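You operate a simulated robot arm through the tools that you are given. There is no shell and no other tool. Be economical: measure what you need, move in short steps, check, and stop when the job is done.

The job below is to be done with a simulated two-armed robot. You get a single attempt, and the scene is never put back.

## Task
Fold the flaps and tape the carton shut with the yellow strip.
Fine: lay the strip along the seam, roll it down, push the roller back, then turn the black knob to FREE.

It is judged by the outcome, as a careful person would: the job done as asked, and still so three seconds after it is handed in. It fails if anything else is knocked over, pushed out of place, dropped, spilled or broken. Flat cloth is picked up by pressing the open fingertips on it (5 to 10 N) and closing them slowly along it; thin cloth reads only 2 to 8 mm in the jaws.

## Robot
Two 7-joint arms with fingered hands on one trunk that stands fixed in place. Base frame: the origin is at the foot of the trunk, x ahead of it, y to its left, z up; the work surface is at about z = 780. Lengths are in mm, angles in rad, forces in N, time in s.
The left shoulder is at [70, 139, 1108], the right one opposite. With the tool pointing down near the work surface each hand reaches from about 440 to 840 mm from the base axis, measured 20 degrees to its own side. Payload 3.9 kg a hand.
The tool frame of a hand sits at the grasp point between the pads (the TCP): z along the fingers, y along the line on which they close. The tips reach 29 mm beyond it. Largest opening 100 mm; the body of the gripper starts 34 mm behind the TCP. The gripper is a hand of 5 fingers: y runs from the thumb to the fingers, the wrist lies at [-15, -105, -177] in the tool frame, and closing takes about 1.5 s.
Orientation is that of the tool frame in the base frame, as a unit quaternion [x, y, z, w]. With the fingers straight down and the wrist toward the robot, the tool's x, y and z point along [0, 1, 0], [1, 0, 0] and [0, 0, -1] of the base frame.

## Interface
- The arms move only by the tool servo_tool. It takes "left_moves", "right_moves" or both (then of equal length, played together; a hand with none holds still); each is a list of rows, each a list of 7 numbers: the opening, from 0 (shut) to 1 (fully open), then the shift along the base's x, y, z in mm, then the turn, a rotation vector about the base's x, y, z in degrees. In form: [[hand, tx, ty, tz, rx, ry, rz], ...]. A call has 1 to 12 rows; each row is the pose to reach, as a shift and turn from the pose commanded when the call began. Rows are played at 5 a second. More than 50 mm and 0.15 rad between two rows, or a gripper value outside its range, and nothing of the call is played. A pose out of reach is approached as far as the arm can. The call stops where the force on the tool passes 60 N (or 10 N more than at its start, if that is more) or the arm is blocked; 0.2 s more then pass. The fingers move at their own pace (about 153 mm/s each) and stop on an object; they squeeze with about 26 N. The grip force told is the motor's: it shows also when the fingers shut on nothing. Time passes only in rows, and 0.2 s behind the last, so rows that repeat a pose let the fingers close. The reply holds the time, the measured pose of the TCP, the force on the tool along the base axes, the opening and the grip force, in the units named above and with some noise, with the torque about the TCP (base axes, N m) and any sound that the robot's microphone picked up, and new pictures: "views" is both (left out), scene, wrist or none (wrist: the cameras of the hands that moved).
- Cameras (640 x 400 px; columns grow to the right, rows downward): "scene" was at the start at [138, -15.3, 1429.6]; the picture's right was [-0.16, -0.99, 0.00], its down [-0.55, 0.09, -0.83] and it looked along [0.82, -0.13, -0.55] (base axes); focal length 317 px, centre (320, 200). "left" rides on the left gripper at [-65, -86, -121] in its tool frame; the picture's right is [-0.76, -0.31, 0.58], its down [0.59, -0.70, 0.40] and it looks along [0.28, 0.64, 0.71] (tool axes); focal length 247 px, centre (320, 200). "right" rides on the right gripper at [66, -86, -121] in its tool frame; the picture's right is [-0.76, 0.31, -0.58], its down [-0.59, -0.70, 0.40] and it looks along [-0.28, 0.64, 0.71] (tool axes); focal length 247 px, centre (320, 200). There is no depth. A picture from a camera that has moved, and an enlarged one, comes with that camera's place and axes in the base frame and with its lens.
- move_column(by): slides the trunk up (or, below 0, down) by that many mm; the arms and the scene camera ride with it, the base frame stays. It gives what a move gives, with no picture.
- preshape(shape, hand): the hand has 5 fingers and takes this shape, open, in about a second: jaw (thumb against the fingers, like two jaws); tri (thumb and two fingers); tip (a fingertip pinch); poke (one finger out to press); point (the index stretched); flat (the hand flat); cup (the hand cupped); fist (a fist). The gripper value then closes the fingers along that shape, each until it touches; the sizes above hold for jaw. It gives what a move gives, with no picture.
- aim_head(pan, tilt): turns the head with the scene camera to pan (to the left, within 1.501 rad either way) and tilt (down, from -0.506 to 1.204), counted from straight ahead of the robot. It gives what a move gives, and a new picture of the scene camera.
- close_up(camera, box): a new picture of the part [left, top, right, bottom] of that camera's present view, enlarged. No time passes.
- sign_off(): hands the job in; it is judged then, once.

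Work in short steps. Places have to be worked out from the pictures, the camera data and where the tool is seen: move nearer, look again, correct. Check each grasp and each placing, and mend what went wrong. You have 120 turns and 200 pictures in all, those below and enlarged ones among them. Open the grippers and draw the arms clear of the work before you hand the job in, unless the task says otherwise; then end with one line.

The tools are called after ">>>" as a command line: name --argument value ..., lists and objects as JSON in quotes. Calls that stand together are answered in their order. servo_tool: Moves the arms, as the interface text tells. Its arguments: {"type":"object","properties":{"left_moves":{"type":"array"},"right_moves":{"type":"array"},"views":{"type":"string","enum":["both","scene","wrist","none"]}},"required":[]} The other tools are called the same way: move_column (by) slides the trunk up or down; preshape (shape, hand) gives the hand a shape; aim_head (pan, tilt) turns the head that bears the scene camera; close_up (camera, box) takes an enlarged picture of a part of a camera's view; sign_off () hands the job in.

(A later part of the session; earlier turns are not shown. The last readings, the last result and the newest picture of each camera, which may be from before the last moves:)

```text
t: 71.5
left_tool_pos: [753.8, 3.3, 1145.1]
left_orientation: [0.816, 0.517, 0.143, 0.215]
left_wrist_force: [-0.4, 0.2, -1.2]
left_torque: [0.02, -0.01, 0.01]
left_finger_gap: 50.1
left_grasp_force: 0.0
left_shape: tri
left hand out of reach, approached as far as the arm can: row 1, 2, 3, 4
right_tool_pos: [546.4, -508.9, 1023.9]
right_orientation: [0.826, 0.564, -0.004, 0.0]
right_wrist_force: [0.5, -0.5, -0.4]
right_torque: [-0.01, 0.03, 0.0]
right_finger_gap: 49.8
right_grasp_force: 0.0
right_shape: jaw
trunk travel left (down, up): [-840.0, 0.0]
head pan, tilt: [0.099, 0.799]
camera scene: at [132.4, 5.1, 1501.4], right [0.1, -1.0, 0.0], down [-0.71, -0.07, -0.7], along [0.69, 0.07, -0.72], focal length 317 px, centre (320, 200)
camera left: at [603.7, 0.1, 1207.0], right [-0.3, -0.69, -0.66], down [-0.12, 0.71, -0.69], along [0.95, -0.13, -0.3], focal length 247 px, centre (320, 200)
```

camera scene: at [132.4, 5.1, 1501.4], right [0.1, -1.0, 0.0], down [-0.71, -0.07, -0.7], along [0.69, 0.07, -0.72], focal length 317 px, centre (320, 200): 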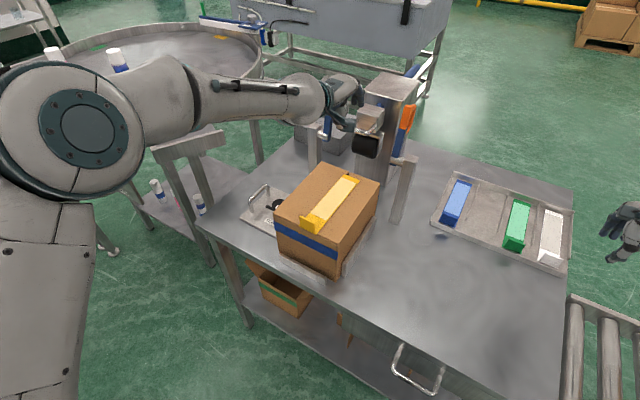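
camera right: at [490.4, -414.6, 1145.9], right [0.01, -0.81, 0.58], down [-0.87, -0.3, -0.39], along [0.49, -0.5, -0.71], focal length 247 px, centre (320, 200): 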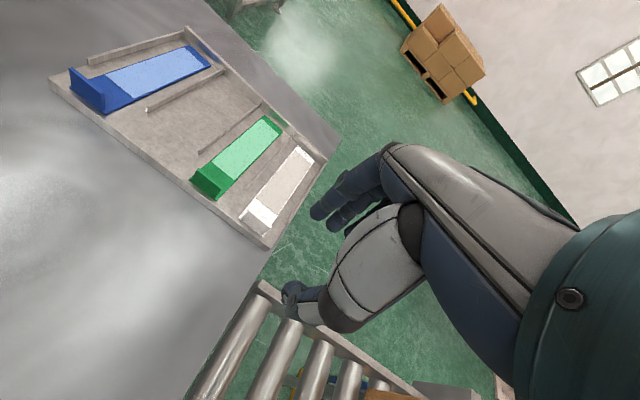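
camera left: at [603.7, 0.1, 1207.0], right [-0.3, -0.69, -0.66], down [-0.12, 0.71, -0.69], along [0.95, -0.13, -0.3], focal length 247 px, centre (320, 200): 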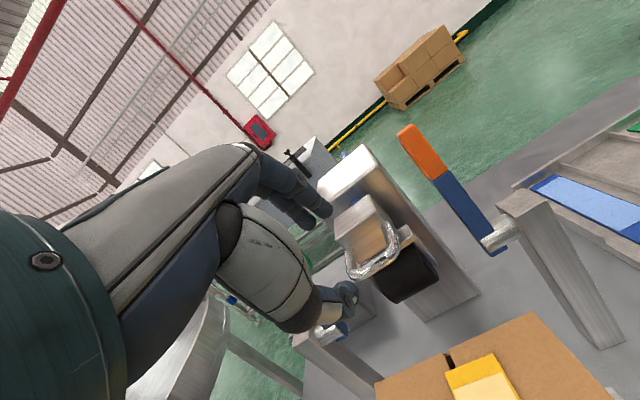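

The camera confirms the bar at (809,-24,1051). I approach along the finger direction, first to about 60 mm short of it.

>>> servo_tool --left_moves '[[0.4, 10, -5, -15, 0, 0, 0], [0.4, 20, -10, -30, 0, 0, 0], [0.4, 26, -14, -39, 0, 0, 0], [0.4, 26, -14, -39, 0, 0, 0]]' --views "wrist"

>>> close_up --camera "left" --box '[230, 110, 480, 330]'

>>> close_up --camera "scene" --box '[310, 60, 430, 180]'

```text
t: 72.5
left_tool_pos: [778.6, -11.5, 1104.9]
left_orientation: [0.816, 0.518, 0.141, 0.215]
left_wrist_force: [0.0, -0.3, 0.1]
left_torque: [-0.04, 0.0, 0.02]
left_finger_gap: 40.4
left_grasp_force: 0.0
left_shape: tri
right_tool_pos: [545.9, -508.0, 1026.4]
right_orientation: [0.826, 0.564, -0.005, 0.001]
right_wrist_force: [0.7, -0.5, 0.2]
right_torque: [0.01, 0.01, -0.03]
right_finger_gap: 49.6
right_grasp_force: 0.0
right_shape: jaw
trunk travel left (down, up): [-840.0, 0.0]
head pan, tilt: [0.099, 0.799]
camera left: at [628.9, -14.9, 1166.6], right [-0.3, -0.69, -0.66], down [-0.12, 0.71, -0.69], along [0.95, -0.13, -0.3], focal length 247 px, centre (320, 200)
```

left: 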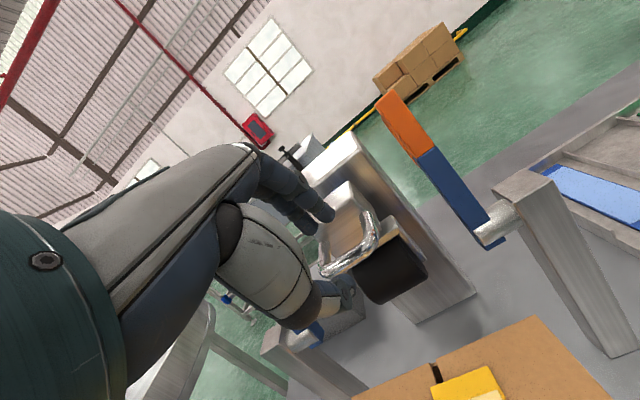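

```text
1.82 times, centred on (355, 220) of left
camera zoom: at [628.9, -14.9, 1166.6], right [-0.3, -0.69, -0.66], down [-0.12, 0.71, -0.69], along [0.95, -0.13, -0.3], focal length 449 px, centre (256, 164)
```

zoom: 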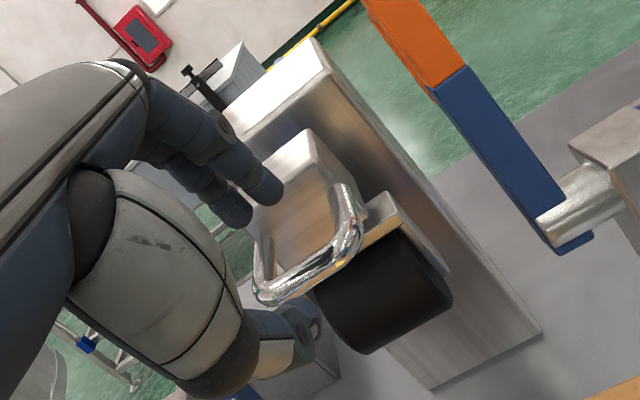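

```text
3.33 times, centred on (370, 120) of scene
camera zoom: at [130.6, 7.1, 1501.5], right [0.1, -1.0, 0.0], down [-0.71, -0.07, -0.7], along [0.69, 0.07, -0.72], focal length 1058 px, centre (153, 467)
```

zoom: 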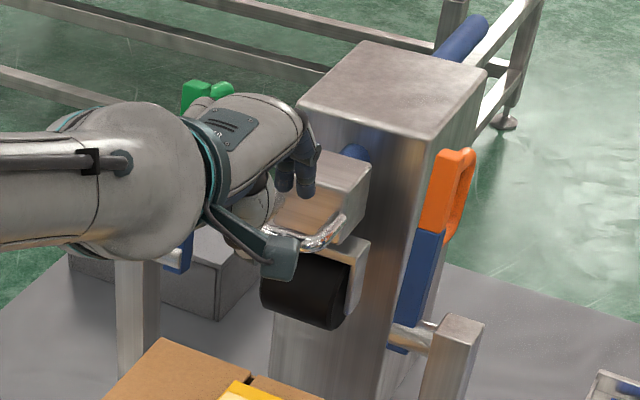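

The fingers line up to pass behind the bar, thumb in front. I advance the last 58 mm along the finger axis in short steps.

>>> servo_tool --left_moves '[[0.4, 7, -3, -13, 0, 0, 0], [0.4, 14, -6, -26, 0, 0, 0], [0.4, 20, -9, -39, 0, 0, 0], [0.4, 27, -12.5, -50, 0, 0, 0], [0.4, 27, -12.5, -50, 0, 0, 0]]' --views "none"

>>> close_up --camera "left" --box '[230, 110, 480, 330]'

>>> close_up --camera "scene" --box '[310, 60, 430, 180]'

```text
t: 73.7
left_tool_pos: [807.1, -24.8, 1053.8]
left_orientation: [0.815, 0.519, 0.142, 0.215]
left_wrist_force: [-0.2, -0.1, -0.6]
left_torque: [0.01, 0.02, 0.02]
left_finger_gap: 40.4
left_grasp_force: 0.1
left_shape: tri
right_tool_pos: [546.4, -507.7, 1026.3]
right_orientation: [0.826, 0.564, -0.004, 0.001]
right_wrist_force: [-1.3, 0.1, 0.7]
right_torque: [-0.01, 0.01, 0.0]
right_finger_gap: 49.6
right_grasp_force: 0.1
right_shape: jaw
trunk travel left (down, up): [-840.0, 0.0]
head pan, tilt: [0.099, 0.799]
```

```text
1.82 times, centred on (355, 220) of left
camera zoom: at [657.7, -27.1, 1116.2], right [-0.3, -0.69, -0.66], down [-0.12, 0.71, -0.69], along [0.95, -0.13, -0.3], focal length 449 px, centre (256, 164)
```

zoom: 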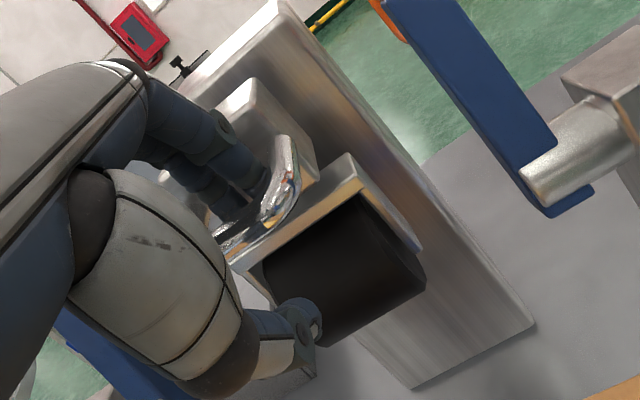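

```text
3.33 times, centred on (370, 120) of scene
camera zoom: at [130.2, 7.1, 1501.6], right [0.1, -1.0, 0.0], down [-0.71, -0.07, -0.7], along [0.69, 0.07, -0.72], focal length 1058 px, centre (153, 467)
```

zoom: 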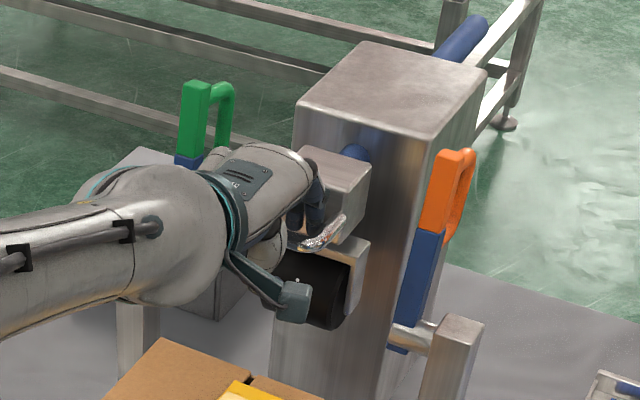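

The fingers are inside the loop behind the bar, with no contact forces. I close the grip on the bar.

>>> servo_tool --left_moves '[[0.25, 0, 0, 0, 0, 0, 0], [0.1, 0, 0, 0, 0, 0, 0], [0, 0, 0, 0, 0, 0, 0], [0, 0, 0, 0, 0, 0, 0], [0, 0, 0, 0, 0, 0, 0], [0, 0, 0, 0, 0, 0, 0]]' --views "none"

>>> close_up --camera "left" --box '[230, 110, 480, 330]'

```text
t: 75.1
left_tool_pos: [808.5, -24.4, 1053.6]
left_orientation: [0.816, 0.518, 0.14, 0.215]
left_wrist_force: [0.3, 0.9, -4.9]
left_torque: [0.0, -0.01, -0.06]
left_finger_gap: 0.0
left_grasp_force: 26.1
left_shape: tri
right_tool_pos: [545.3, -507.7, 1025.3]
right_orientation: [0.826, 0.564, -0.005, 0.0]
right_wrist_force: [1.0, -0.4, -0.3]
right_torque: [-0.01, -0.01, 0.03]
right_finger_gap: 49.7
right_grasp_force: 0.0
right_shape: jaw
trunk travel left (down, up): [-840.0, 0.0]
head pan, tilt: [0.099, 0.799]
```

```text
1.82 times, centred on (355, 220) of left
camera zoom: at [658.6, -26.9, 1115.0], right [-0.3, -0.69, -0.66], down [-0.12, 0.71, -0.69], along [0.95, -0.13, -0.3], focal length 449 px, centre (256, 164)
```

zoom: 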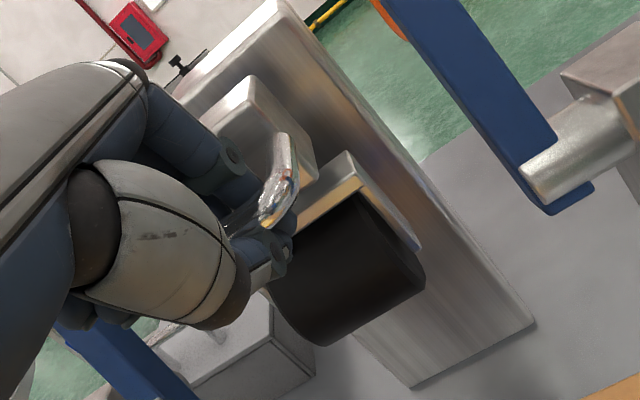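

Fingers hook behind the bar with the thumb under it. I pull gently along the seam (-u) and see whether the carriage follows.

>>> servo_tool --left_moves '[[0, -9, 4, 0, 0, 0, 0], [0, -18, 8, 0, 0, 0, 0], [0, -27, 12.5, 0, 0, 0, 0], [0, -36, 16.7, 0, 0, 0, 0], [0, -45, 21, 0, 0, 0, 0]]'

>>> close_up --camera "scene" --box '[270, 80, 430, 240]'

```text
t: 76.3
left_tool_pos: [761.9, -1.8, 1053.1]
left_orientation: [0.817, 0.518, 0.14, 0.213]
left_wrist_force: [-1.2, -1.7, -9.8]
left_torque: [0.0, -0.01, -0.06]
left_finger_gap: 0.0
left_grasp_force: 26.1
left_shape: tri
right_tool_pos: [546.8, -508.6, 1025.3]
right_orientation: [0.826, 0.564, -0.005, 0.0]
right_wrist_force: [-0.5, 0.8, -0.8]
right_torque: [-0.02, 0.04, -0.01]
right_finger_gap: 49.5
right_grasp_force: 0.1
right_shape: jaw
trunk travel left (down, up): [-840.0, 0.0]
head pan, tilt: [0.099, 0.799]
camera scene: at [132.2, 6.7, 1501.3], right [0.1, -1.0, 0.0], down [-0.71, -0.07, -0.7], along [0.69, 0.07, -0.72], focal length 317 px, centre (320, 200)
camera left: at [612.8, -4.8, 1115.5], right [-0.3, -0.69, -0.66], down [-0.12, 0.71, -0.69], along [0.95, -0.13, -0.3], focal length 247 px, centre (320, 200)
```

scene: 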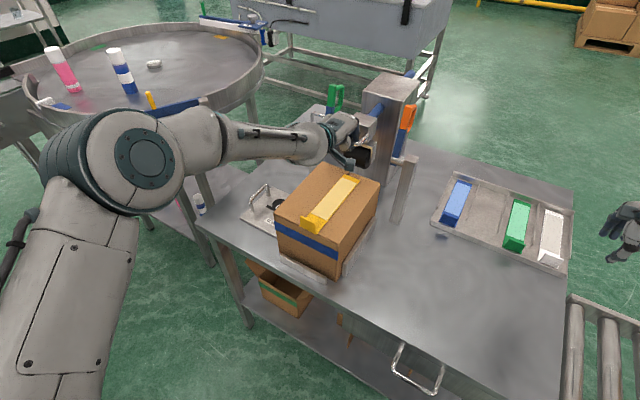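
left: 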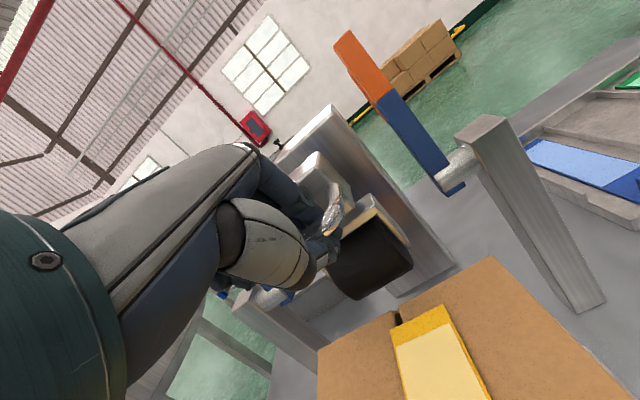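

```text
2.50 times, centred on (350, 160) of scene
camera zoom: at [132.2, 6.7, 1501.3], right [0.1, -1.0, 0.0], down [-0.71, -0.07, -0.7], along [0.69, 0.07, -0.72], focal length 793 px, centre (245, 300)
```

zoom: 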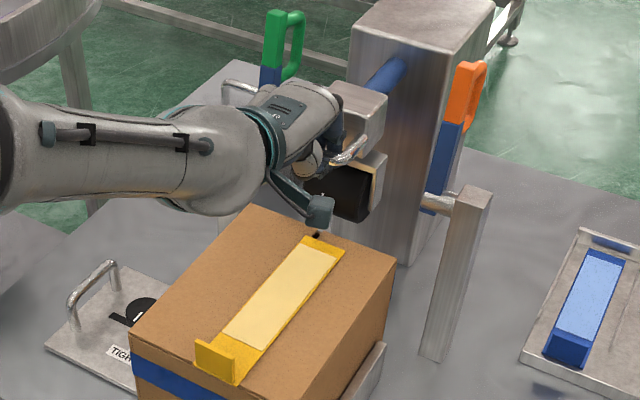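

The carriage follows along its rod. I keep pulling slowly onto the carton's far edge and strip.

>>> servo_tool --left_moves '[[0, -9, 4.2, 0, 0, 0, 0], [0, -18, 8.4, 0, 0, 0, 0], [0, -27, 12.6, 0, 0, 0, 0], [0, -36, 16.8, 0, 0, 0, 0], [0, -45, 21, 0, 0, 0, 0], [0, -54, 25.2, 0, 0, 0, 0], [0, -63, 29.4, 0, 0, 0, 0]]' --views "wrist"

>>> close_up --camera "scene" --box '[270, 80, 430, 240]'

```text
t: 77.9
left_tool_pos: [698.4, 29.7, 1053.1]
left_orientation: [0.816, 0.518, 0.14, 0.213]
left_wrist_force: [-0.8, -1.8, -16.2]
left_torque: [0.03, -0.04, -0.07]
left_finger_gap: 0.0
left_grasp_force: 26.3
left_shape: tri
right_tool_pos: [546.1, -507.8, 1024.3]
right_orientation: [0.826, 0.564, -0.005, 0.0]
right_wrist_force: [-0.6, 0.2, -0.2]
right_torque: [-0.01, 0.0, 0.0]
right_finger_gap: 49.5
right_grasp_force: 0.1
right_shape: jaw
trunk travel left (down, up): [-840.0, 0.0]
head pan, tilt: [0.099, 0.799]
camera left: at [548.8, 25.7, 1115.9], right [-0.3, -0.69, -0.66], down [-0.12, 0.71, -0.69], along [0.95, -0.13, -0.3], focal length 247 px, centre (320, 200)
```

left: 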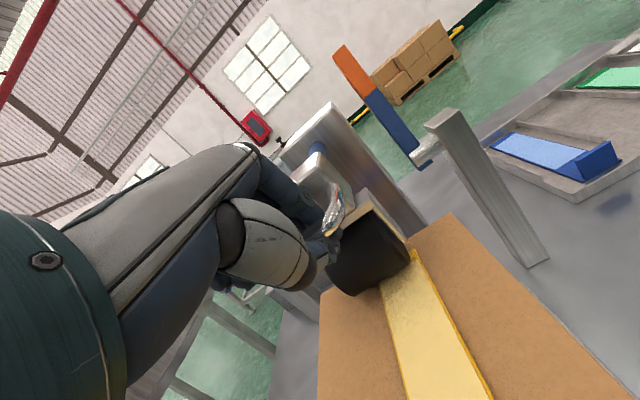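

```text
2.50 times, centred on (350, 160) of scene
camera zoom: at [132.0, 7.3, 1501.3], right [0.1, -0.99, 0.0], down [-0.71, -0.07, -0.7], along [0.69, 0.07, -0.72], focal length 793 px, centre (245, 300)
```

zoom: 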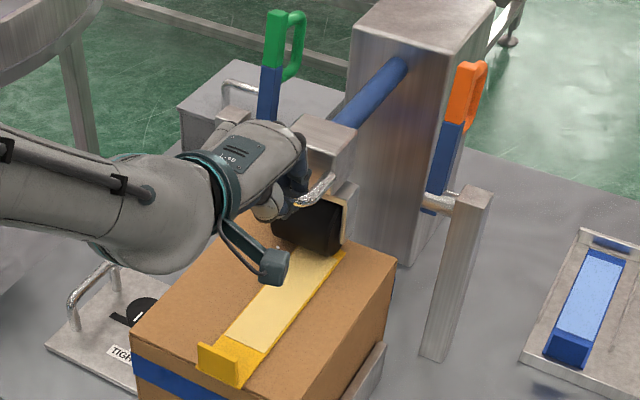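

The roller is on the strip. The hand is holding the handle up with ~16 N, so I lower the hand a few mm as I continue, to let the roller press.

>>> servo_tool --left_moves '[[0, -9, 4.2, -2, 0, 0, 0], [0, -18, 8.4, -4, 0, 0, 0], [0, -27, 12.6, -6, 0, 0, 0], [0, -36, 16.8, -8, 0, 0, 0], [0, -45, 21, -8, 0, 0, 0]]' --views "wrist"

>>> close_up --camera "scene" --box '[270, 80, 430, 240]'

```text
t: 79.1
left_tool_pos: [651.3, 50.3, 1046.2]
left_orientation: [0.816, 0.518, 0.141, 0.214]
left_wrist_force: [-0.5, 1.5, 2.1]
left_torque: [-0.01, -0.04, 0.0]
left_finger_gap: 0.2
left_grasp_force: 26.0
left_shape: tri
right_tool_pos: [545.4, -507.6, 1027.2]
right_orientation: [0.825, 0.565, -0.004, 0.001]
right_wrist_force: [0.6, 0.3, 0.2]
right_torque: [-0.02, 0.01, 0.0]
right_finger_gap: 49.9
right_grasp_force: 0.1
right_shape: jaw
trunk travel left (down, up): [-840.0, 0.0]
head pan, tilt: [0.099, 0.799]
camera left: at [503.0, 47.0, 1108.4], right [-0.3, -0.69, -0.66], down [-0.12, 0.71, -0.69], along [0.95, -0.13, -0.3], focal length 247 px, centre (320, 200)
```

left: 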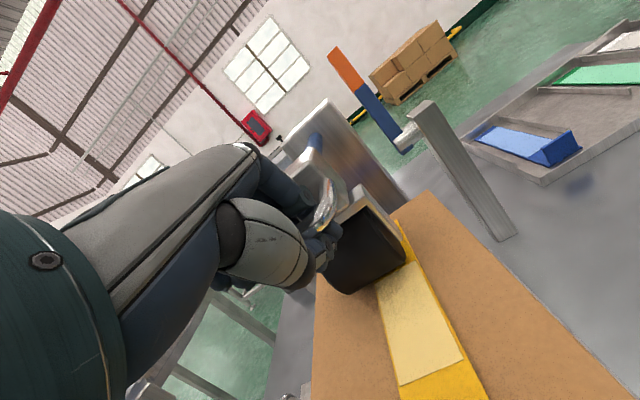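

```text
2.50 times, centred on (350, 160) of scene
camera zoom: at [130.1, 7.9, 1501.5], right [0.1, -0.99, 0.0], down [-0.71, -0.07, -0.7], along [0.69, 0.07, -0.72], focal length 793 px, centre (245, 300)
```

zoom: 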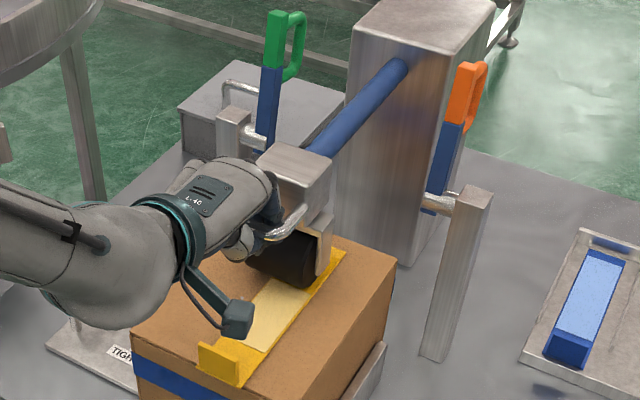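

The force is now near zero to slightly pressing. I lower 2 mm more for pressure and continue toward the near end, stopping before the roller meets the tab.

>>> servo_tool --left_moves '[[0, -9, 4.2, -1, 0, 0, 0], [0, -18, 8.4, -2, 0, 0, 0], [0, -27, 12.6, -2, 0, 0, 0], [0, -36, 16.8, -2, 0, 0, 0], [0, -45, 21, -2, 0, 0, 0], [0, -54, 25.2, -2, 0, 0, 0], [0, -63, 29.4, -2, 0, 0, 0]]' --views "wrist"

>>> close_up --camera "scene" --box '[250, 100, 410, 260]'

```text
t: 80.7
left_tool_pos: [590.8, 78.9, 1046.1]
left_orientation: [0.816, 0.518, 0.141, 0.214]
left_wrist_force: [1.1, 1.8, -2.4]
left_torque: [-0.05, 0.01, 0.03]
left_finger_gap: 0.1
left_grasp_force: 26.3
left_shape: tri
right_tool_pos: [544.6, -508.5, 1025.7]
right_orientation: [0.826, 0.564, -0.004, 0.002]
right_wrist_force: [-0.5, -0.5, 0.0]
right_torque: [-0.02, 0.0, 0.0]
right_finger_gap: 49.8
right_grasp_force: 0.0
right_shape: jaw
trunk travel left (down, up): [-840.0, 0.0]
head pan, tilt: [0.099, 0.799]
camera left: at [440.9, 76.8, 1108.2], right [-0.3, -0.69, -0.66], down [-0.12, 0.71, -0.69], along [0.95, -0.13, -0.3], focal length 247 px, centre (320, 200)
```

left: 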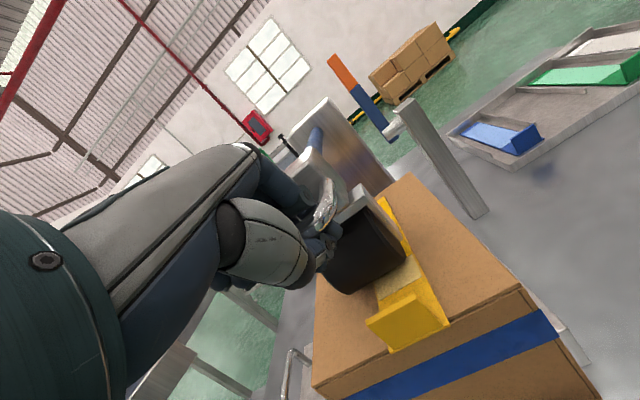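

```text
2.50 times, centred on (330, 180) of scene
camera zoom: at [130.6, 8.1, 1501.4], right [0.1, -1.0, 0.0], down [-0.71, -0.07, -0.7], along [0.69, 0.07, -0.72], focal length 793 px, centre (295, 250)
```

zoom: 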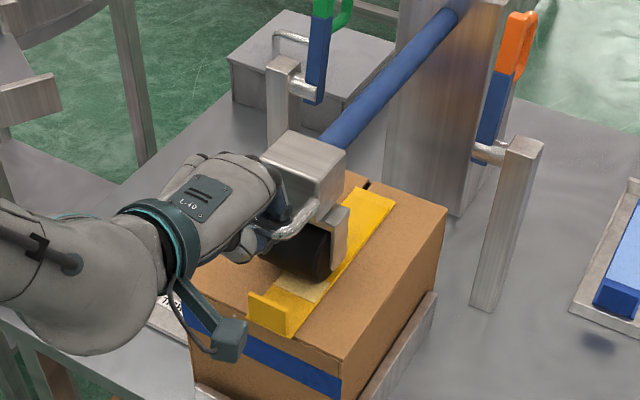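

Behind the roller the pale area has turned solid yellow, showing it is stuck down. A pale bit remains before the tab; I roll about 25 mm more.

>>> servo_tool --left_moves '[[0, -7, 3.3, -0.5, 0, 0, 0], [0, -14, 6.6, -1, 0, 0, 0], [0, -20, 9.3, -1, 0, 0, 0], [0, -24, 11.2, -1, 0, 0, 0]]' --views "none"

>>> close_up --camera "scene" --box '[270, 140, 370, 260]'

>>> close_up --camera "left" --box '[300, 170, 500, 370]'

```text
t: 81.7
left_tool_pos: [572.9, 87.8, 1044.6]
left_orientation: [0.815, 0.518, 0.142, 0.215]
left_wrist_force: [25.7, -8.5, 3.1]
left_torque: [0.08, 0.23, 0.0]
left_finger_gap: 0.0
left_grasp_force: 26.4
left_shape: tri
right_tool_pos: [549.0, -509.7, 1022.3]
right_orientation: [0.826, 0.564, -0.006, -0.001]
right_wrist_force: [-0.3, -0.2, -0.2]
right_torque: [0.0, 0.01, 0.01]
right_finger_gap: 49.8
right_grasp_force: 0.2
right_shape: jaw
trunk travel left (down, up): [-840.0, 0.0]
head pan, tilt: [0.099, 0.799]
```

```text
3.33 times, centred on (320, 200) of scene
camera zoom: at [137.3, 4.7, 1501.0], right [0.1, -1.0, 0.0], down [-0.72, -0.07, -0.69], along [0.69, 0.07, -0.72], focal length 1058 px, centre (320, 200)
```

zoom: 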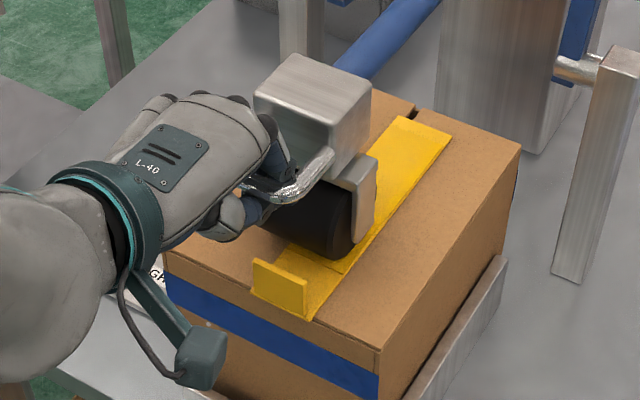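

```text
2.00 times, centred on (400, 270) of left
camera zoom: at [423.4, 84.8, 1106.5], right [-0.3, -0.69, -0.66], down [-0.12, 0.71, -0.69], along [0.95, -0.13, -0.3], focal length 494 px, centre (160, 60)
```

zoom: 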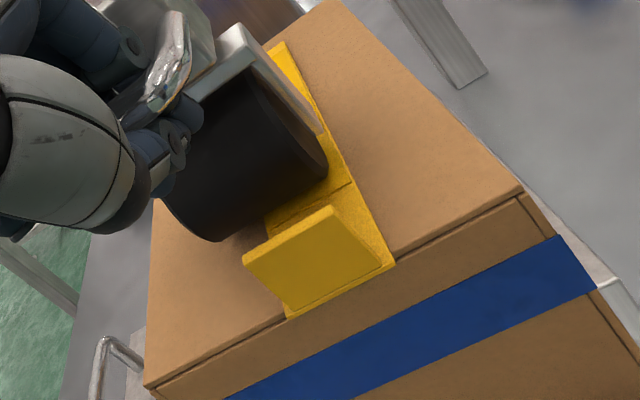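

The strip is now solid yellow along its whole length and the carriage is at its end stop (26 N). I push the roller back along the same line.

>>> servo_tool --left_moves '[[0, 10, -4.7, 1, 0, 0, 0], [0, 30, -14, 2, 0, 0, 0], [0, 50, -23.3, 2, 0, 0, 0], [0, 70, -32.7, 2, 0, 0, 0], [0, 90, -42, 2, 0, 0, 0], [0, 110, -51.3, 2, 0, 0, 0], [0, 130, -60.7, 3, 0, 0, 0], [0, 150, -70, 4, 0, 0, 0], [0, 170, -79.3, 5, 0, 0, 0]]' --views "scene"

>>> close_up --camera "scene" --box '[250, 90, 410, 260]'

```text
t: 83.7
left_tool_pos: [738.0, 10.5, 1046.9]
left_orientation: [0.817, 0.517, 0.138, 0.213]
left_wrist_force: [1.9, -0.9, -10.7]
left_torque: [0.05, -0.03, 0.08]
left_finger_gap: 0.0
left_grasp_force: 25.7
left_shape: tri
right_tool_pos: [547.4, -507.4, 1023.5]
right_orientation: [0.827, 0.562, -0.007, 0.0]
right_wrist_force: [0.6, 0.6, 0.7]
right_torque: [-0.02, 0.04, 0.01]
right_finger_gap: 49.7
right_grasp_force: 0.0
right_shape: jaw
trunk travel left (down, up): [-840.0, 0.0]
head pan, tilt: [0.099, 0.799]
camera scene: at [134.4, 6.7, 1501.0], right [0.1, -1.0, 0.0], down [-0.72, -0.07, -0.7], along [0.69, 0.07, -0.72], focal length 317 px, centre (320, 200)
```

scene: 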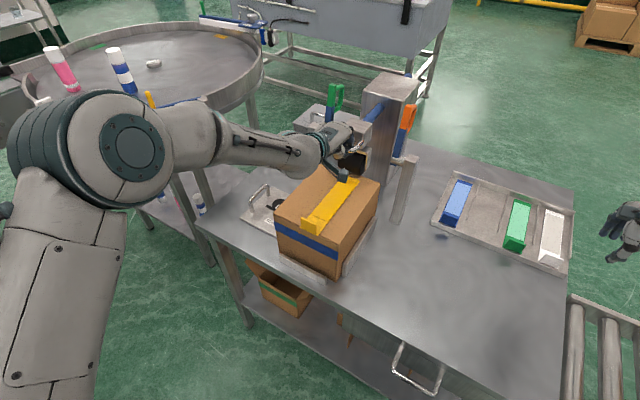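

```text
2.35 times, centred on (330, 175) of scene
camera zoom: at [134.4, 6.7, 1501.0], right [0.1, -1.0, 0.0], down [-0.72, -0.07, -0.7], along [0.69, 0.07, -0.72], focal length 747 px, centre (296, 259)
```

zoom: 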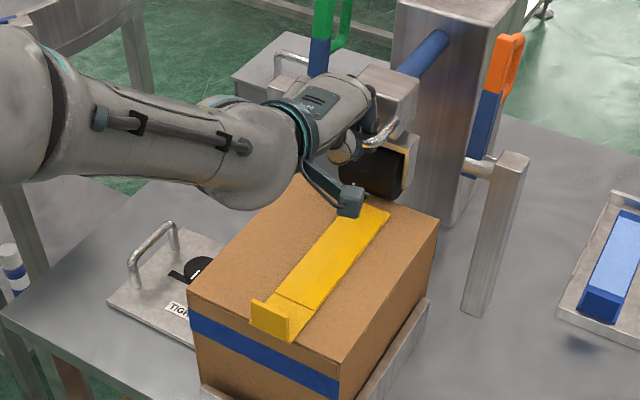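

The strip stays put, fully bonded. I push the last ~72 mm to the roller's rest position.

>>> servo_tool --left_moves '[[0, 18, -8.4, 1, 0, 0, 0], [0, 36, -16.8, 2, 0, 0, 0], [0, 54, -25.2, 3, 0, 0, 0], [0, 66, -30.8, 4, 0, 0, 0], [0, 73, -34, 4, 0, 0, 0], [0, 73, -34, 4, 0, 0, 0]]' --views "none"

>>> close_up --camera "scene" --box '[310, 60, 430, 180]'

```text
t: 85.1
left_tool_pos: [810.5, -25.7, 1047.7]
left_orientation: [0.817, 0.517, 0.138, 0.213]
left_wrist_force: [-1.8, -1.3, -22.5]
left_torque: [-0.02, -0.01, -0.03]
left_finger_gap: 0.0
left_grasp_force: 26.2
left_shape: tri
right_tool_pos: [548.7, -507.2, 1023.3]
right_orientation: [0.826, 0.564, -0.007, 0.001]
right_wrist_force: [0.8, -0.2, 0.3]
right_torque: [0.03, 0.0, -0.01]
right_finger_gap: 49.7
right_grasp_force: 0.1
right_shape: jaw
trunk travel left (down, up): [-840.0, 0.0]
head pan, tilt: [0.099, 0.799]
```

```text
3.33 times, centred on (370, 120) of scene
camera zoom: at [135.5, 6.4, 1500.9], right [0.1, -1.0, 0.0], down [-0.72, -0.07, -0.69], along [0.69, 0.07, -0.72], focal length 1058 px, centre (153, 467)
```

zoom: 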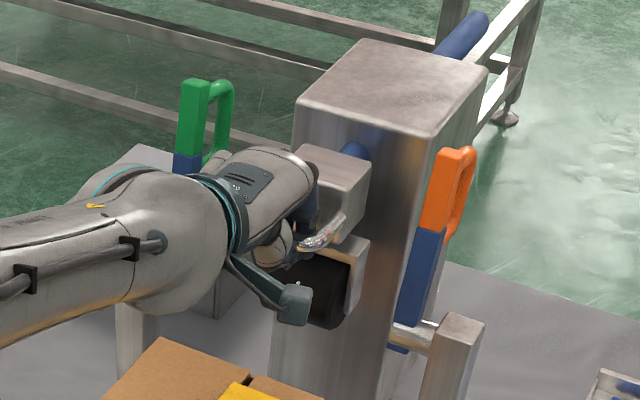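

The carriage is back where it began. I ease the vertical load, open, and withdraw along the finger axis.

>>> servo_tool --left_moves '[[0, 0, 0, -3, 0, 0, 0], [0.15, 0, 0, -4, 0, 0, 0], [0.3, 0, 0, -4, 0, 0, 0], [0.4, 0, 0, -4, 0, 0, 0], [0.4, 0, 0, 0, 0, 0, 0], [0.4, -7, 3, 13, 0, 0, 0], [0.4, -14, 6, 26, 0, 0, 0], [0.4, -21, 9.5, 40, 0, 0, 0], [0.4, -30, 13.5, 57, 0, 0, 0], [0.4, -45, 21, 85, 0, 0, 0]]' --views "scene"

>>> close_up --camera "scene" --box '[290, 60, 430, 240]'

```text
t: 87.3
left_tool_pos: [764.8, -2.6, 1139.2]
left_orientation: [0.816, 0.518, 0.142, 0.215]
left_wrist_force: [0.0, 0.0, 0.8]
left_torque: [-0.01, -0.01, 0.01]
left_finger_gap: 39.7
left_grasp_force: 0.2
left_shape: tri
right_tool_pos: [545.1, -508.8, 1026.3]
right_orientation: [0.826, 0.564, -0.004, 0.001]
right_wrist_force: [-1.8, 0.2, 0.3]
right_torque: [-0.01, -0.03, 0.0]
right_finger_gap: 49.7
right_grasp_force: 0.0
right_shape: jaw
trunk travel left (down, up): [-840.0, 0.0]
head pan, tilt: [0.099, 0.799]
camera scene: at [128.8, 7.4, 1501.7], right [0.1, -1.0, 0.0], down [-0.71, -0.07, -0.7], along [0.69, 0.07, -0.72], focal length 317 px, centre (320, 200)
```

scene: 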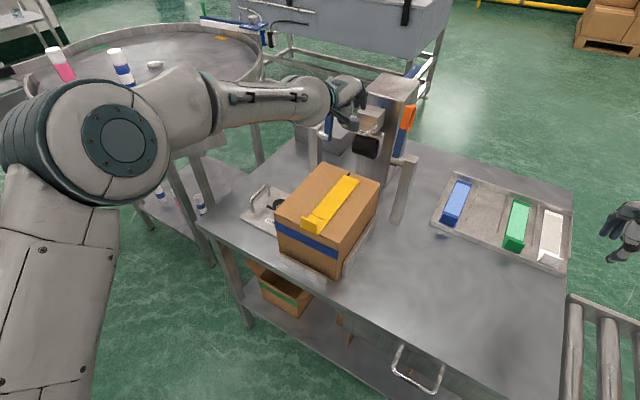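

```text
2.22 times, centred on (360, 150) of scene
camera zoom: at [128.8, 7.4, 1501.7], right [0.1, -1.0, 0.0], down [-0.71, -0.07, -0.7], along [0.69, 0.07, -0.72], focal length 705 px, centre (231, 311)
```

zoom: 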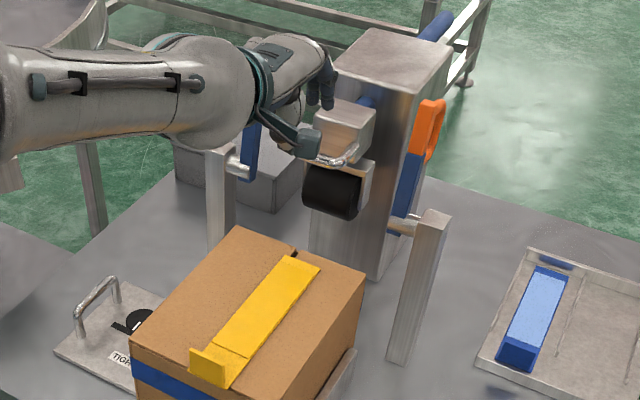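

Roller back and strip bonded. Now I withdraw, undo the 30° pitch, and bring the left hand to where its camera sees the knob.

>>> servo_tool --left_moves '[[0.4, -30, 20, 15, 2, 5, 0], [0.4, -60, 40, 25, 4, 10, 0], [0.4, -85, 70, 30, 6, 14, 0], [0.4, -105, 105, 30, 8.5, 18.5, 0], [0.4, -120, 145, 30, 10.5, 23, 0], [0.4, -125, 190, 30, 12.6, 27.2, 0], [0.4, -125, 230, 30, 12.6, 27.2, 0]]'

>>> close_up --camera "left" --box '[300, 150, 480, 330]'

>>> close_up --camera "scene" --box '[230, 160, 330, 250]'

```text
t: 88.9
left_tool_pos: [640.2, 230.8, 1168.3]
left_orientation: [0.844, 0.536, 0.0, -0.003]
left_wrist_force: [-0.1, 1.0, -0.2]
left_torque: [-0.02, 0.0, 0.01]
left_finger_gap: 39.9
left_grasp_force: 0.1
left_shape: tri
right_tool_pos: [545.5, -506.0, 1026.5]
right_orientation: [0.825, 0.565, -0.005, 0.002]
right_wrist_force: [-0.1, 1.0, 0.2]
right_torque: [0.0, 0.0, 0.01]
right_finger_gap: 49.9
right_grasp_force: 0.0
right_shape: jaw
trunk travel left (down, up): [-840.0, 0.0]
head pan, tilt: [0.099, 0.799]
camera scene: at [130.2, 9.3, 1501.6], right [0.1, -0.99, 0.0], down [-0.71, -0.07, -0.7], along [0.69, 0.07, -0.72], focal length 317 px, centre (320, 200)
camera left: at [534.3, 207.3, 1289.0], right [-0.6, -0.55, -0.58], down [-0.39, 0.83, -0.39], along [0.7, -0.01, -0.71], focal length 247 px, centre (320, 200)
```

scene: 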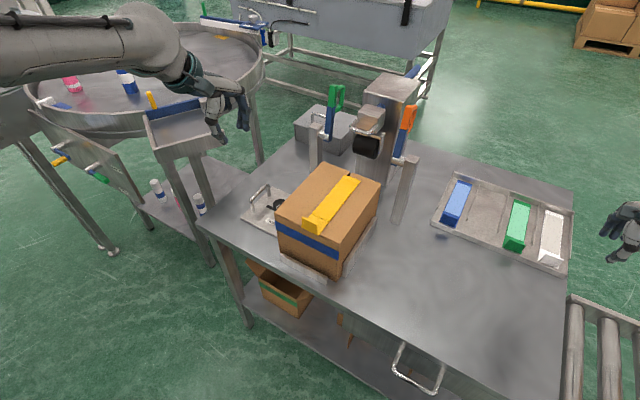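
left: 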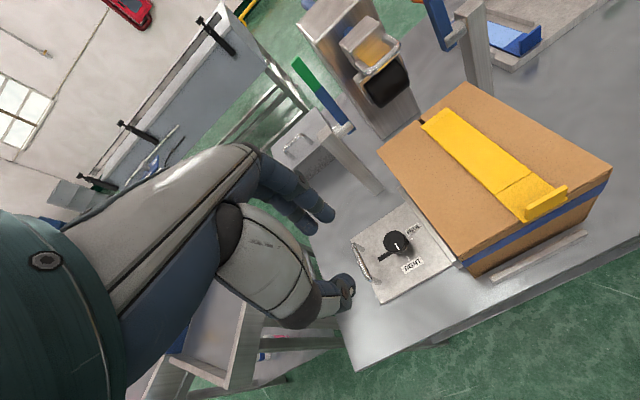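

```text
2.22 times, centred on (390, 240) of left
camera zoom: at [534.3, 207.3, 1289.0], right [-0.6, -0.55, -0.58], down [-0.39, 0.83, -0.39], along [0.7, -0.01, -0.71], focal length 549 px, centre (164, 111)
```

zoom: 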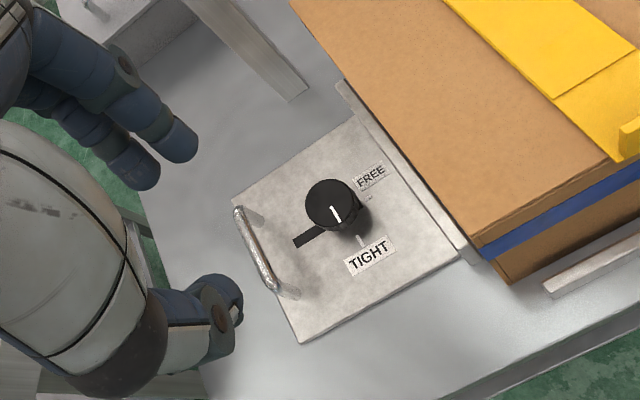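

```text
4.44 times, centred on (280, 205) of scene
camera zoom: at [130.2, 9.3, 1501.6], right [0.1, -0.99, 0.0], down [-0.71, -0.07, -0.7], along [0.69, 0.07, -0.72], focal length 1410 px, centre (498, 178)
```

zoom: 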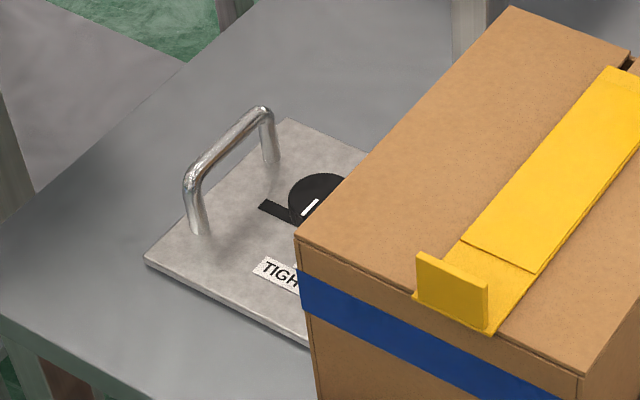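

The knob axis works out at about (753,188) with its top near z = 830; TIGHT→FREE is 90° counter-clockwise. To reach it I lower the trunk 150 mm, first raising the right hand by as much so it stays clear.

>>> servo_tool --right_moves '[[0.5, 0, 0, 40, 0, 0, 0], [0.5, 0, 0, 80, 0, 0, 0], [0.5, 0, 0, 120, 0, 0, 0], [0.5, 0, 0, 150, 0, 0, 0]]' --views "none"

>>> move_column --by -150

>>> servo_tool --left_moves '[[0.7, 25, 0, -15, 0, 0, -5], [0.7, 50, -8, -30, 0, 0, -10], [0.7, 75, -20, -45, 0, 0, -15], [0.7, 95, -32, -60, 0, 0, -18], [0.7, 105, -40, -75, 0, 0, -18], [0.7, 105, -40, -75, 0, 0, -18]]'

>>> close_up --camera "left" --box '[230, 120, 480, 350]'

```text
t: 89.9
left_tool_pos: [639.2, 229.5, 1168.2]
left_orientation: [0.844, 0.536, 0.001, -0.003]
left_wrist_force: [-0.6, 0.0, 0.1]
left_torque: [-0.04, 0.02, 0.03]
left_finger_gap: 39.6
left_grasp_force: 0.1
left_shape: tri
right_tool_pos: [544.7, -510.7, 1177.5]
right_orientation: [0.826, 0.564, -0.004, 0.0]
right_wrist_force: [0.4, -0.5, -0.4]
right_torque: [-0.02, 0.04, -0.02]
right_finger_gap: 49.5
right_grasp_force: 0.0
right_shape: jaw
trunk travel left (down, up): [-840.0, 0.0]
head pan, tilt: [0.099, 0.799]
```

```text
t: 91.6
left_tool_pos: [640.3, 229.4, 1018.0]
left_orientation: [0.845, 0.535, 0.001, -0.003]
left_wrist_force: [0.2, 0.0, -0.5]
left_torque: [-0.02, 0.02, -0.01]
left_finger_gap: 39.6
left_grasp_force: 0.0
left_shape: tri
right_tool_pos: [544.2, -512.3, 1027.8]
right_orientation: [0.826, 0.564, -0.004, 0.001]
right_wrist_force: [-0.1, 0.2, 0.2]
right_torque: [-0.01, 0.03, 0.0]
right_finger_gap: 49.7
right_grasp_force: 0.0
right_shape: jaw
trunk travel left (down, up): [-690.0, 150.0]
head pan, tilt: [0.099, 0.799]
```

```text
t: 93.0
left_tool_pos: [744.5, 189.3, 943.5]
left_orientation: [0.918, 0.396, 0.002, -0.002]
left_wrist_force: [0.2, 0.3, 0.0]
left_torque: [-0.02, 0.0, 0.04]
left_finger_gap: 69.7
left_grasp_force: 0.0
left_shape: tri
right_tool_pos: [544.7, -512.5, 1027.1]
right_orientation: [0.825, 0.565, -0.005, 0.001]
right_wrist_force: [0.7, -1.1, -0.1]
right_torque: [0.02, 0.01, -0.01]
right_finger_gap: 50.1
right_grasp_force: 0.0
right_shape: jaw
trunk travel left (down, up): [-690.0, 150.0]
head pan, tilt: [0.099, 0.799]
camera scene: at [130.5, 7.3, 1351.5], right [0.1, -0.99, 0.0], down [-0.71, -0.07, -0.7], along [0.69, 0.07, -0.72], focal length 317 px, centre (320, 200)
camera left: at [637.3, 199.0, 1064.7], right [-0.74, -0.34, -0.58], down [-0.11, 0.91, -0.39], along [0.66, -0.23, -0.71], focal length 247 px, centre (320, 200)
```

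scene: 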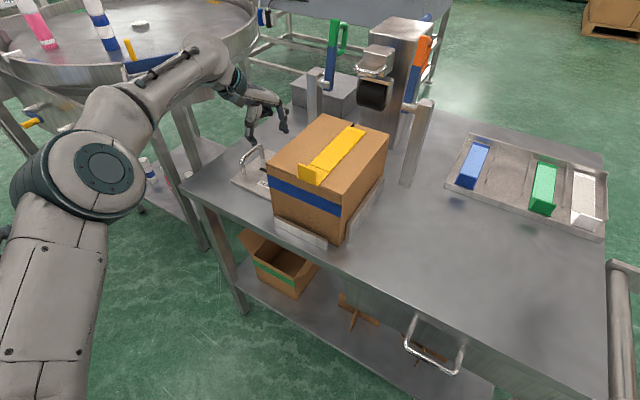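
left: 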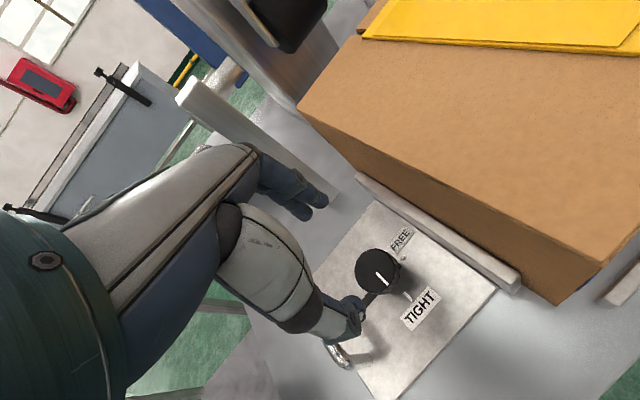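

```text
1.74 times, centred on (355, 235) of left
camera zoom: at [637.3, 199.0, 1064.7], right [-0.74, -0.34, -0.58], down [-0.11, 0.91, -0.39], along [0.66, -0.23, -0.71], focal length 430 px, centre (259, 139)
```

zoom: 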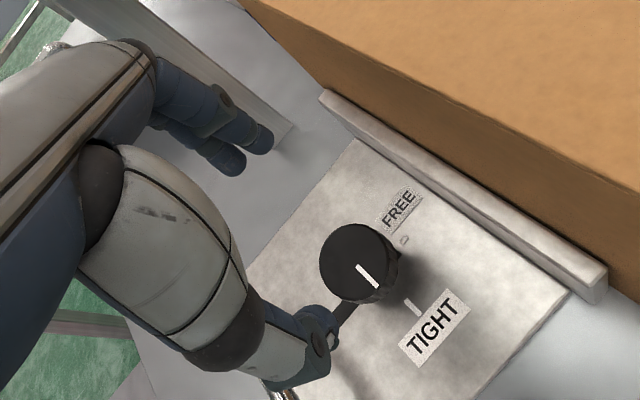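

The tick marks put the knob axis at (755,187), with its top at z ≈ 824. To keep the hand camera clear of the carton I'll work at yaw -18°…+27° with a slight roll; first the yaw and centring above the knob.

>>> servo_tool --left_moves '[[0.75, 3, 0, 0, 0, 0, 7], [0.75, 6, 0, 0, 0, 0, 14], [0.75, 10, 0, 0, 0, 0, 21], [0.75, 10.5, 0.5, 0, 0, 0, 25.4], [0.75, 10.5, 0.5, 0, 0, 0, 25.4]]' --views "none"

>>> servo_tool --left_moves '[[0.75, 0, 0, -10, -5.7, 1.9, 0], [0.75, 0, 0, -25, -11.4, 3.7, 0], [0.75, 0, 0, -45, -11.4, 3.7, 0], [0.75, 0, 0, -45, -11.4, 3.7, 0]]'

>>> close_up --camera "left" --box '[230, 120, 480, 350]'

```text
t: 94.2
left_tool_pos: [756.4, 188.4, 943.8]
left_orientation: [0.808, 0.589, 0.0, -0.003]
left_wrist_force: [0.4, 0.0, 0.1]
left_torque: [0.02, 0.02, 0.03]
left_finger_gap: 74.7
left_grasp_force: 0.1
left_shape: tri
right_tool_pos: [543.4, -512.5, 1027.7]
right_orientation: [0.826, 0.564, -0.005, 0.001]
right_wrist_force: [0.2, 0.5, -0.3]
right_torque: [0.01, 0.04, 0.0]
right_finger_gap: 49.7
right_grasp_force: 0.1
right_shape: jaw
trunk travel left (down, up): [-690.0, 150.0]
head pan, tilt: [0.099, 0.799]
```

```text
t: 95.2
left_tool_pos: [755.5, 190.8, 896.1]
left_orientation: [0.804, 0.586, -0.083, 0.059]
left_wrist_force: [-0.3, -0.4, -0.4]
left_torque: [0.03, 0.02, -0.01]
left_finger_gap: 74.9
left_grasp_force: 0.0
left_shape: tri
right_tool_pos: [544.6, -512.4, 1027.1]
right_orientation: [0.825, 0.565, -0.005, 0.001]
right_wrist_force: [0.6, -0.4, -0.4]
right_torque: [-0.02, 0.0, 0.04]
right_finger_gap: 49.9
right_grasp_force: 0.1
right_shape: jaw
trunk travel left (down, up): [-690.0, 150.0]
head pan, tilt: [0.099, 0.799]
camera scene: at [130.5, 7.1, 1351.5], right [0.1, -1.0, 0.0], down [-0.71, -0.07, -0.7], along [0.69, 0.07, -0.72], focal length 317 px, centre (320, 200)
camera left: at [662.7, 178.3, 1029.0], right [-0.56, -0.72, -0.41], down [-0.52, 0.69, -0.51], along [0.65, -0.07, -0.76], focal length 247 px, centre (320, 200)
```

scene: 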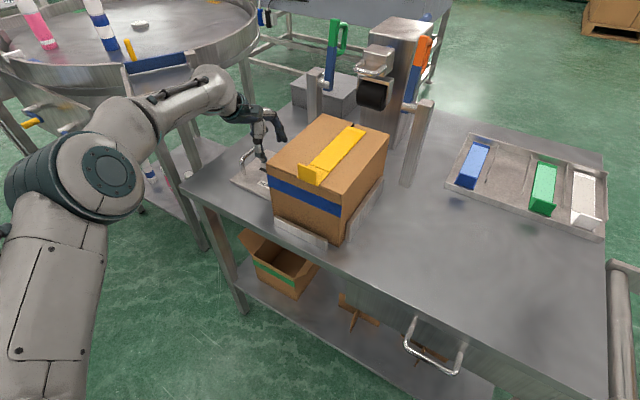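
left: 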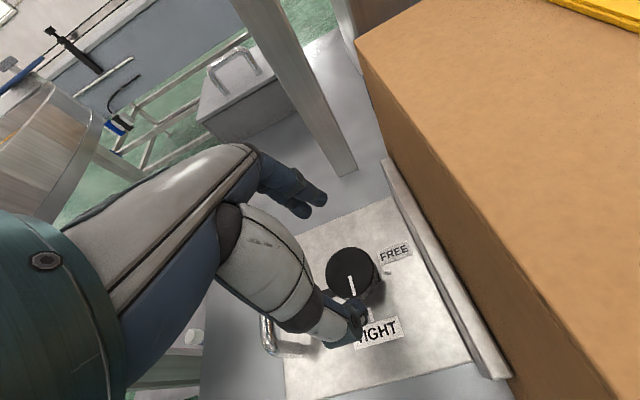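

```text
1.74 times, centred on (355, 235) of left
camera zoom: at [662.7, 178.3, 1029.0], right [-0.56, -0.72, -0.41], down [-0.52, 0.69, -0.51], along [0.65, -0.07, -0.76], focal length 430 px, centre (259, 139)
```

zoom: 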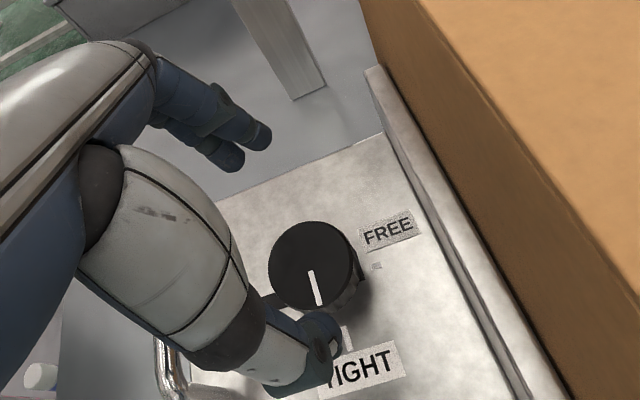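

The knob top is centred under the hand at (755,188,824). I descend 59 mm around it with the fingers open.

>>> servo_tool --left_moves '[[0.75, 0.5, 1, -20, 0, 0, 0], [0.75, 0.5, 1, -40, 0, 0, 0], [0.75, 0.5, 1, -52, 0, 0, 0], [0.75, 0.5, 1, -59, 0, 0, 0], [0.75, 0.5, 1, -59, 0, 0, 0]]' --views "none"

>>> close_up --camera "left" --box '[230, 120, 480, 350]'

>>> close_up --camera "scene" --box '[200, 60, 360, 220]'

```text
t: 96.4
left_tool_pos: [758.7, 190.5, 837.6]
left_orientation: [0.804, 0.586, -0.083, 0.059]
left_wrist_force: [-0.5, 0.0, 0.2]
left_torque: [0.01, 0.0, 0.02]
left_finger_gap: 74.7
left_grasp_force: 0.1
left_shape: tri
right_tool_pos: [544.2, -512.2, 1027.4]
right_orientation: [0.825, 0.565, -0.005, 0.001]
right_wrist_force: [-0.8, -0.5, -1.3]
right_torque: [-0.03, 0.02, 0.0]
right_finger_gap: 50.1
right_grasp_force: 0.0
right_shape: jaw
trunk travel left (down, up): [-690.0, 150.0]
head pan, tilt: [0.099, 0.799]
```

```text
1.74 times, centred on (355, 235) of left
camera zoom: at [664.8, 178.6, 969.9], right [-0.56, -0.72, -0.41], down [-0.52, 0.69, -0.51], along [0.65, -0.07, -0.76], focal length 430 px, centre (259, 139)
```

zoom: 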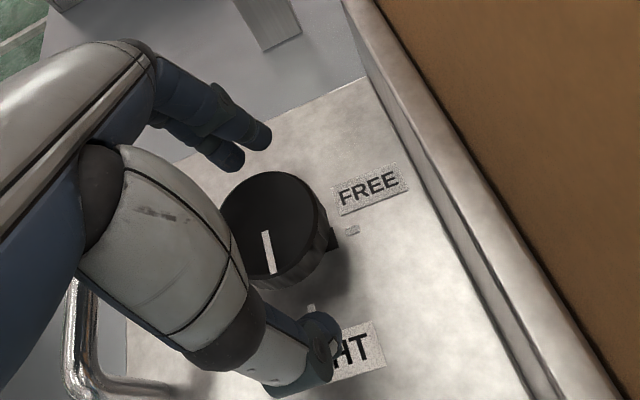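

```text
2.50 times, centred on (280, 140) of scene
camera zoom: at [130.5, 7.0, 1351.5], right [0.1, -1.0, 0.0], down [-0.71, -0.07, -0.7], along [0.69, 0.07, -0.72], focal length 793 px, centre (420, 350)
```

zoom: 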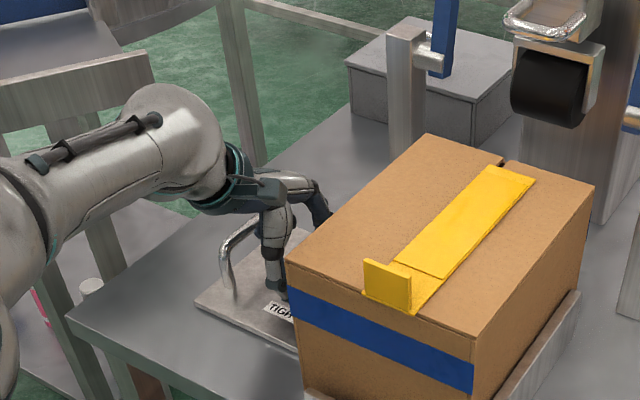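

Thumb and fingers straddle the knob. I go down 5 mm more and close.

>>> servo_tool --left_moves '[[0.75, -1, 0.5, -5, 0, 0, 0], [0.6, -1, 0.5, -5, 0, 0, 0], [0.45, -1, 0.5, -5, 0, 0, 0], [0.3, -1, 0.5, -5, 0, 0, 0], [0.2, -1, 0.5, -5, 0, 0, 0], [0.2, -1, 0.5, -5, 0, 0, 0], [0.2, -1, 0.5, -5, 0, 0, 0]]' --views "none"

>>> close_up --camera "left" --box '[230, 120, 480, 350]'

```text
t: 98.0
left_tool_pos: [756.7, 190.4, 833.4]
left_orientation: [0.804, 0.585, -0.084, 0.057]
left_wrist_force: [-2.6, -1.0, -3.1]
left_torque: [-0.01, 0.19, -0.03]
left_finger_gap: 35.2
left_grasp_force: 26.3
left_shape: tri
right_tool_pos: [544.2, -512.6, 1027.5]
right_orientation: [0.826, 0.564, -0.004, 0.001]
right_wrist_force: [0.1, -0.8, 0.5]
right_torque: [-0.01, -0.01, 0.0]
right_finger_gap: 49.9
right_grasp_force: 0.1
right_shape: jaw
trunk travel left (down, up): [-690.0, 150.0]
head pan, tilt: [0.099, 0.799]
```

```text
1.74 times, centred on (355, 235) of left
camera zoom: at [663.9, 178.8, 965.3], right [-0.56, -0.72, -0.41], down [-0.52, 0.69, -0.51], along [0.65, -0.07, -0.76], focal length 430 px, centre (259, 139)
```

zoom: 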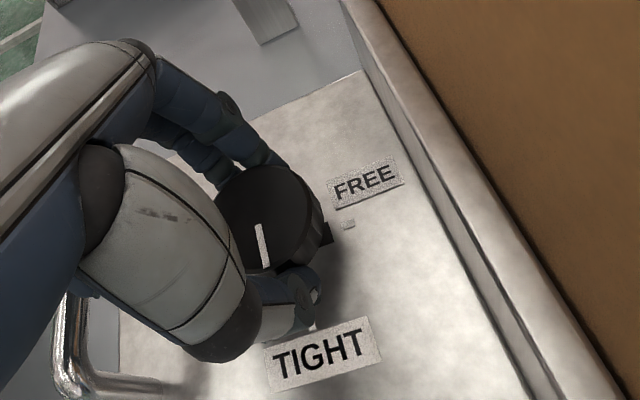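

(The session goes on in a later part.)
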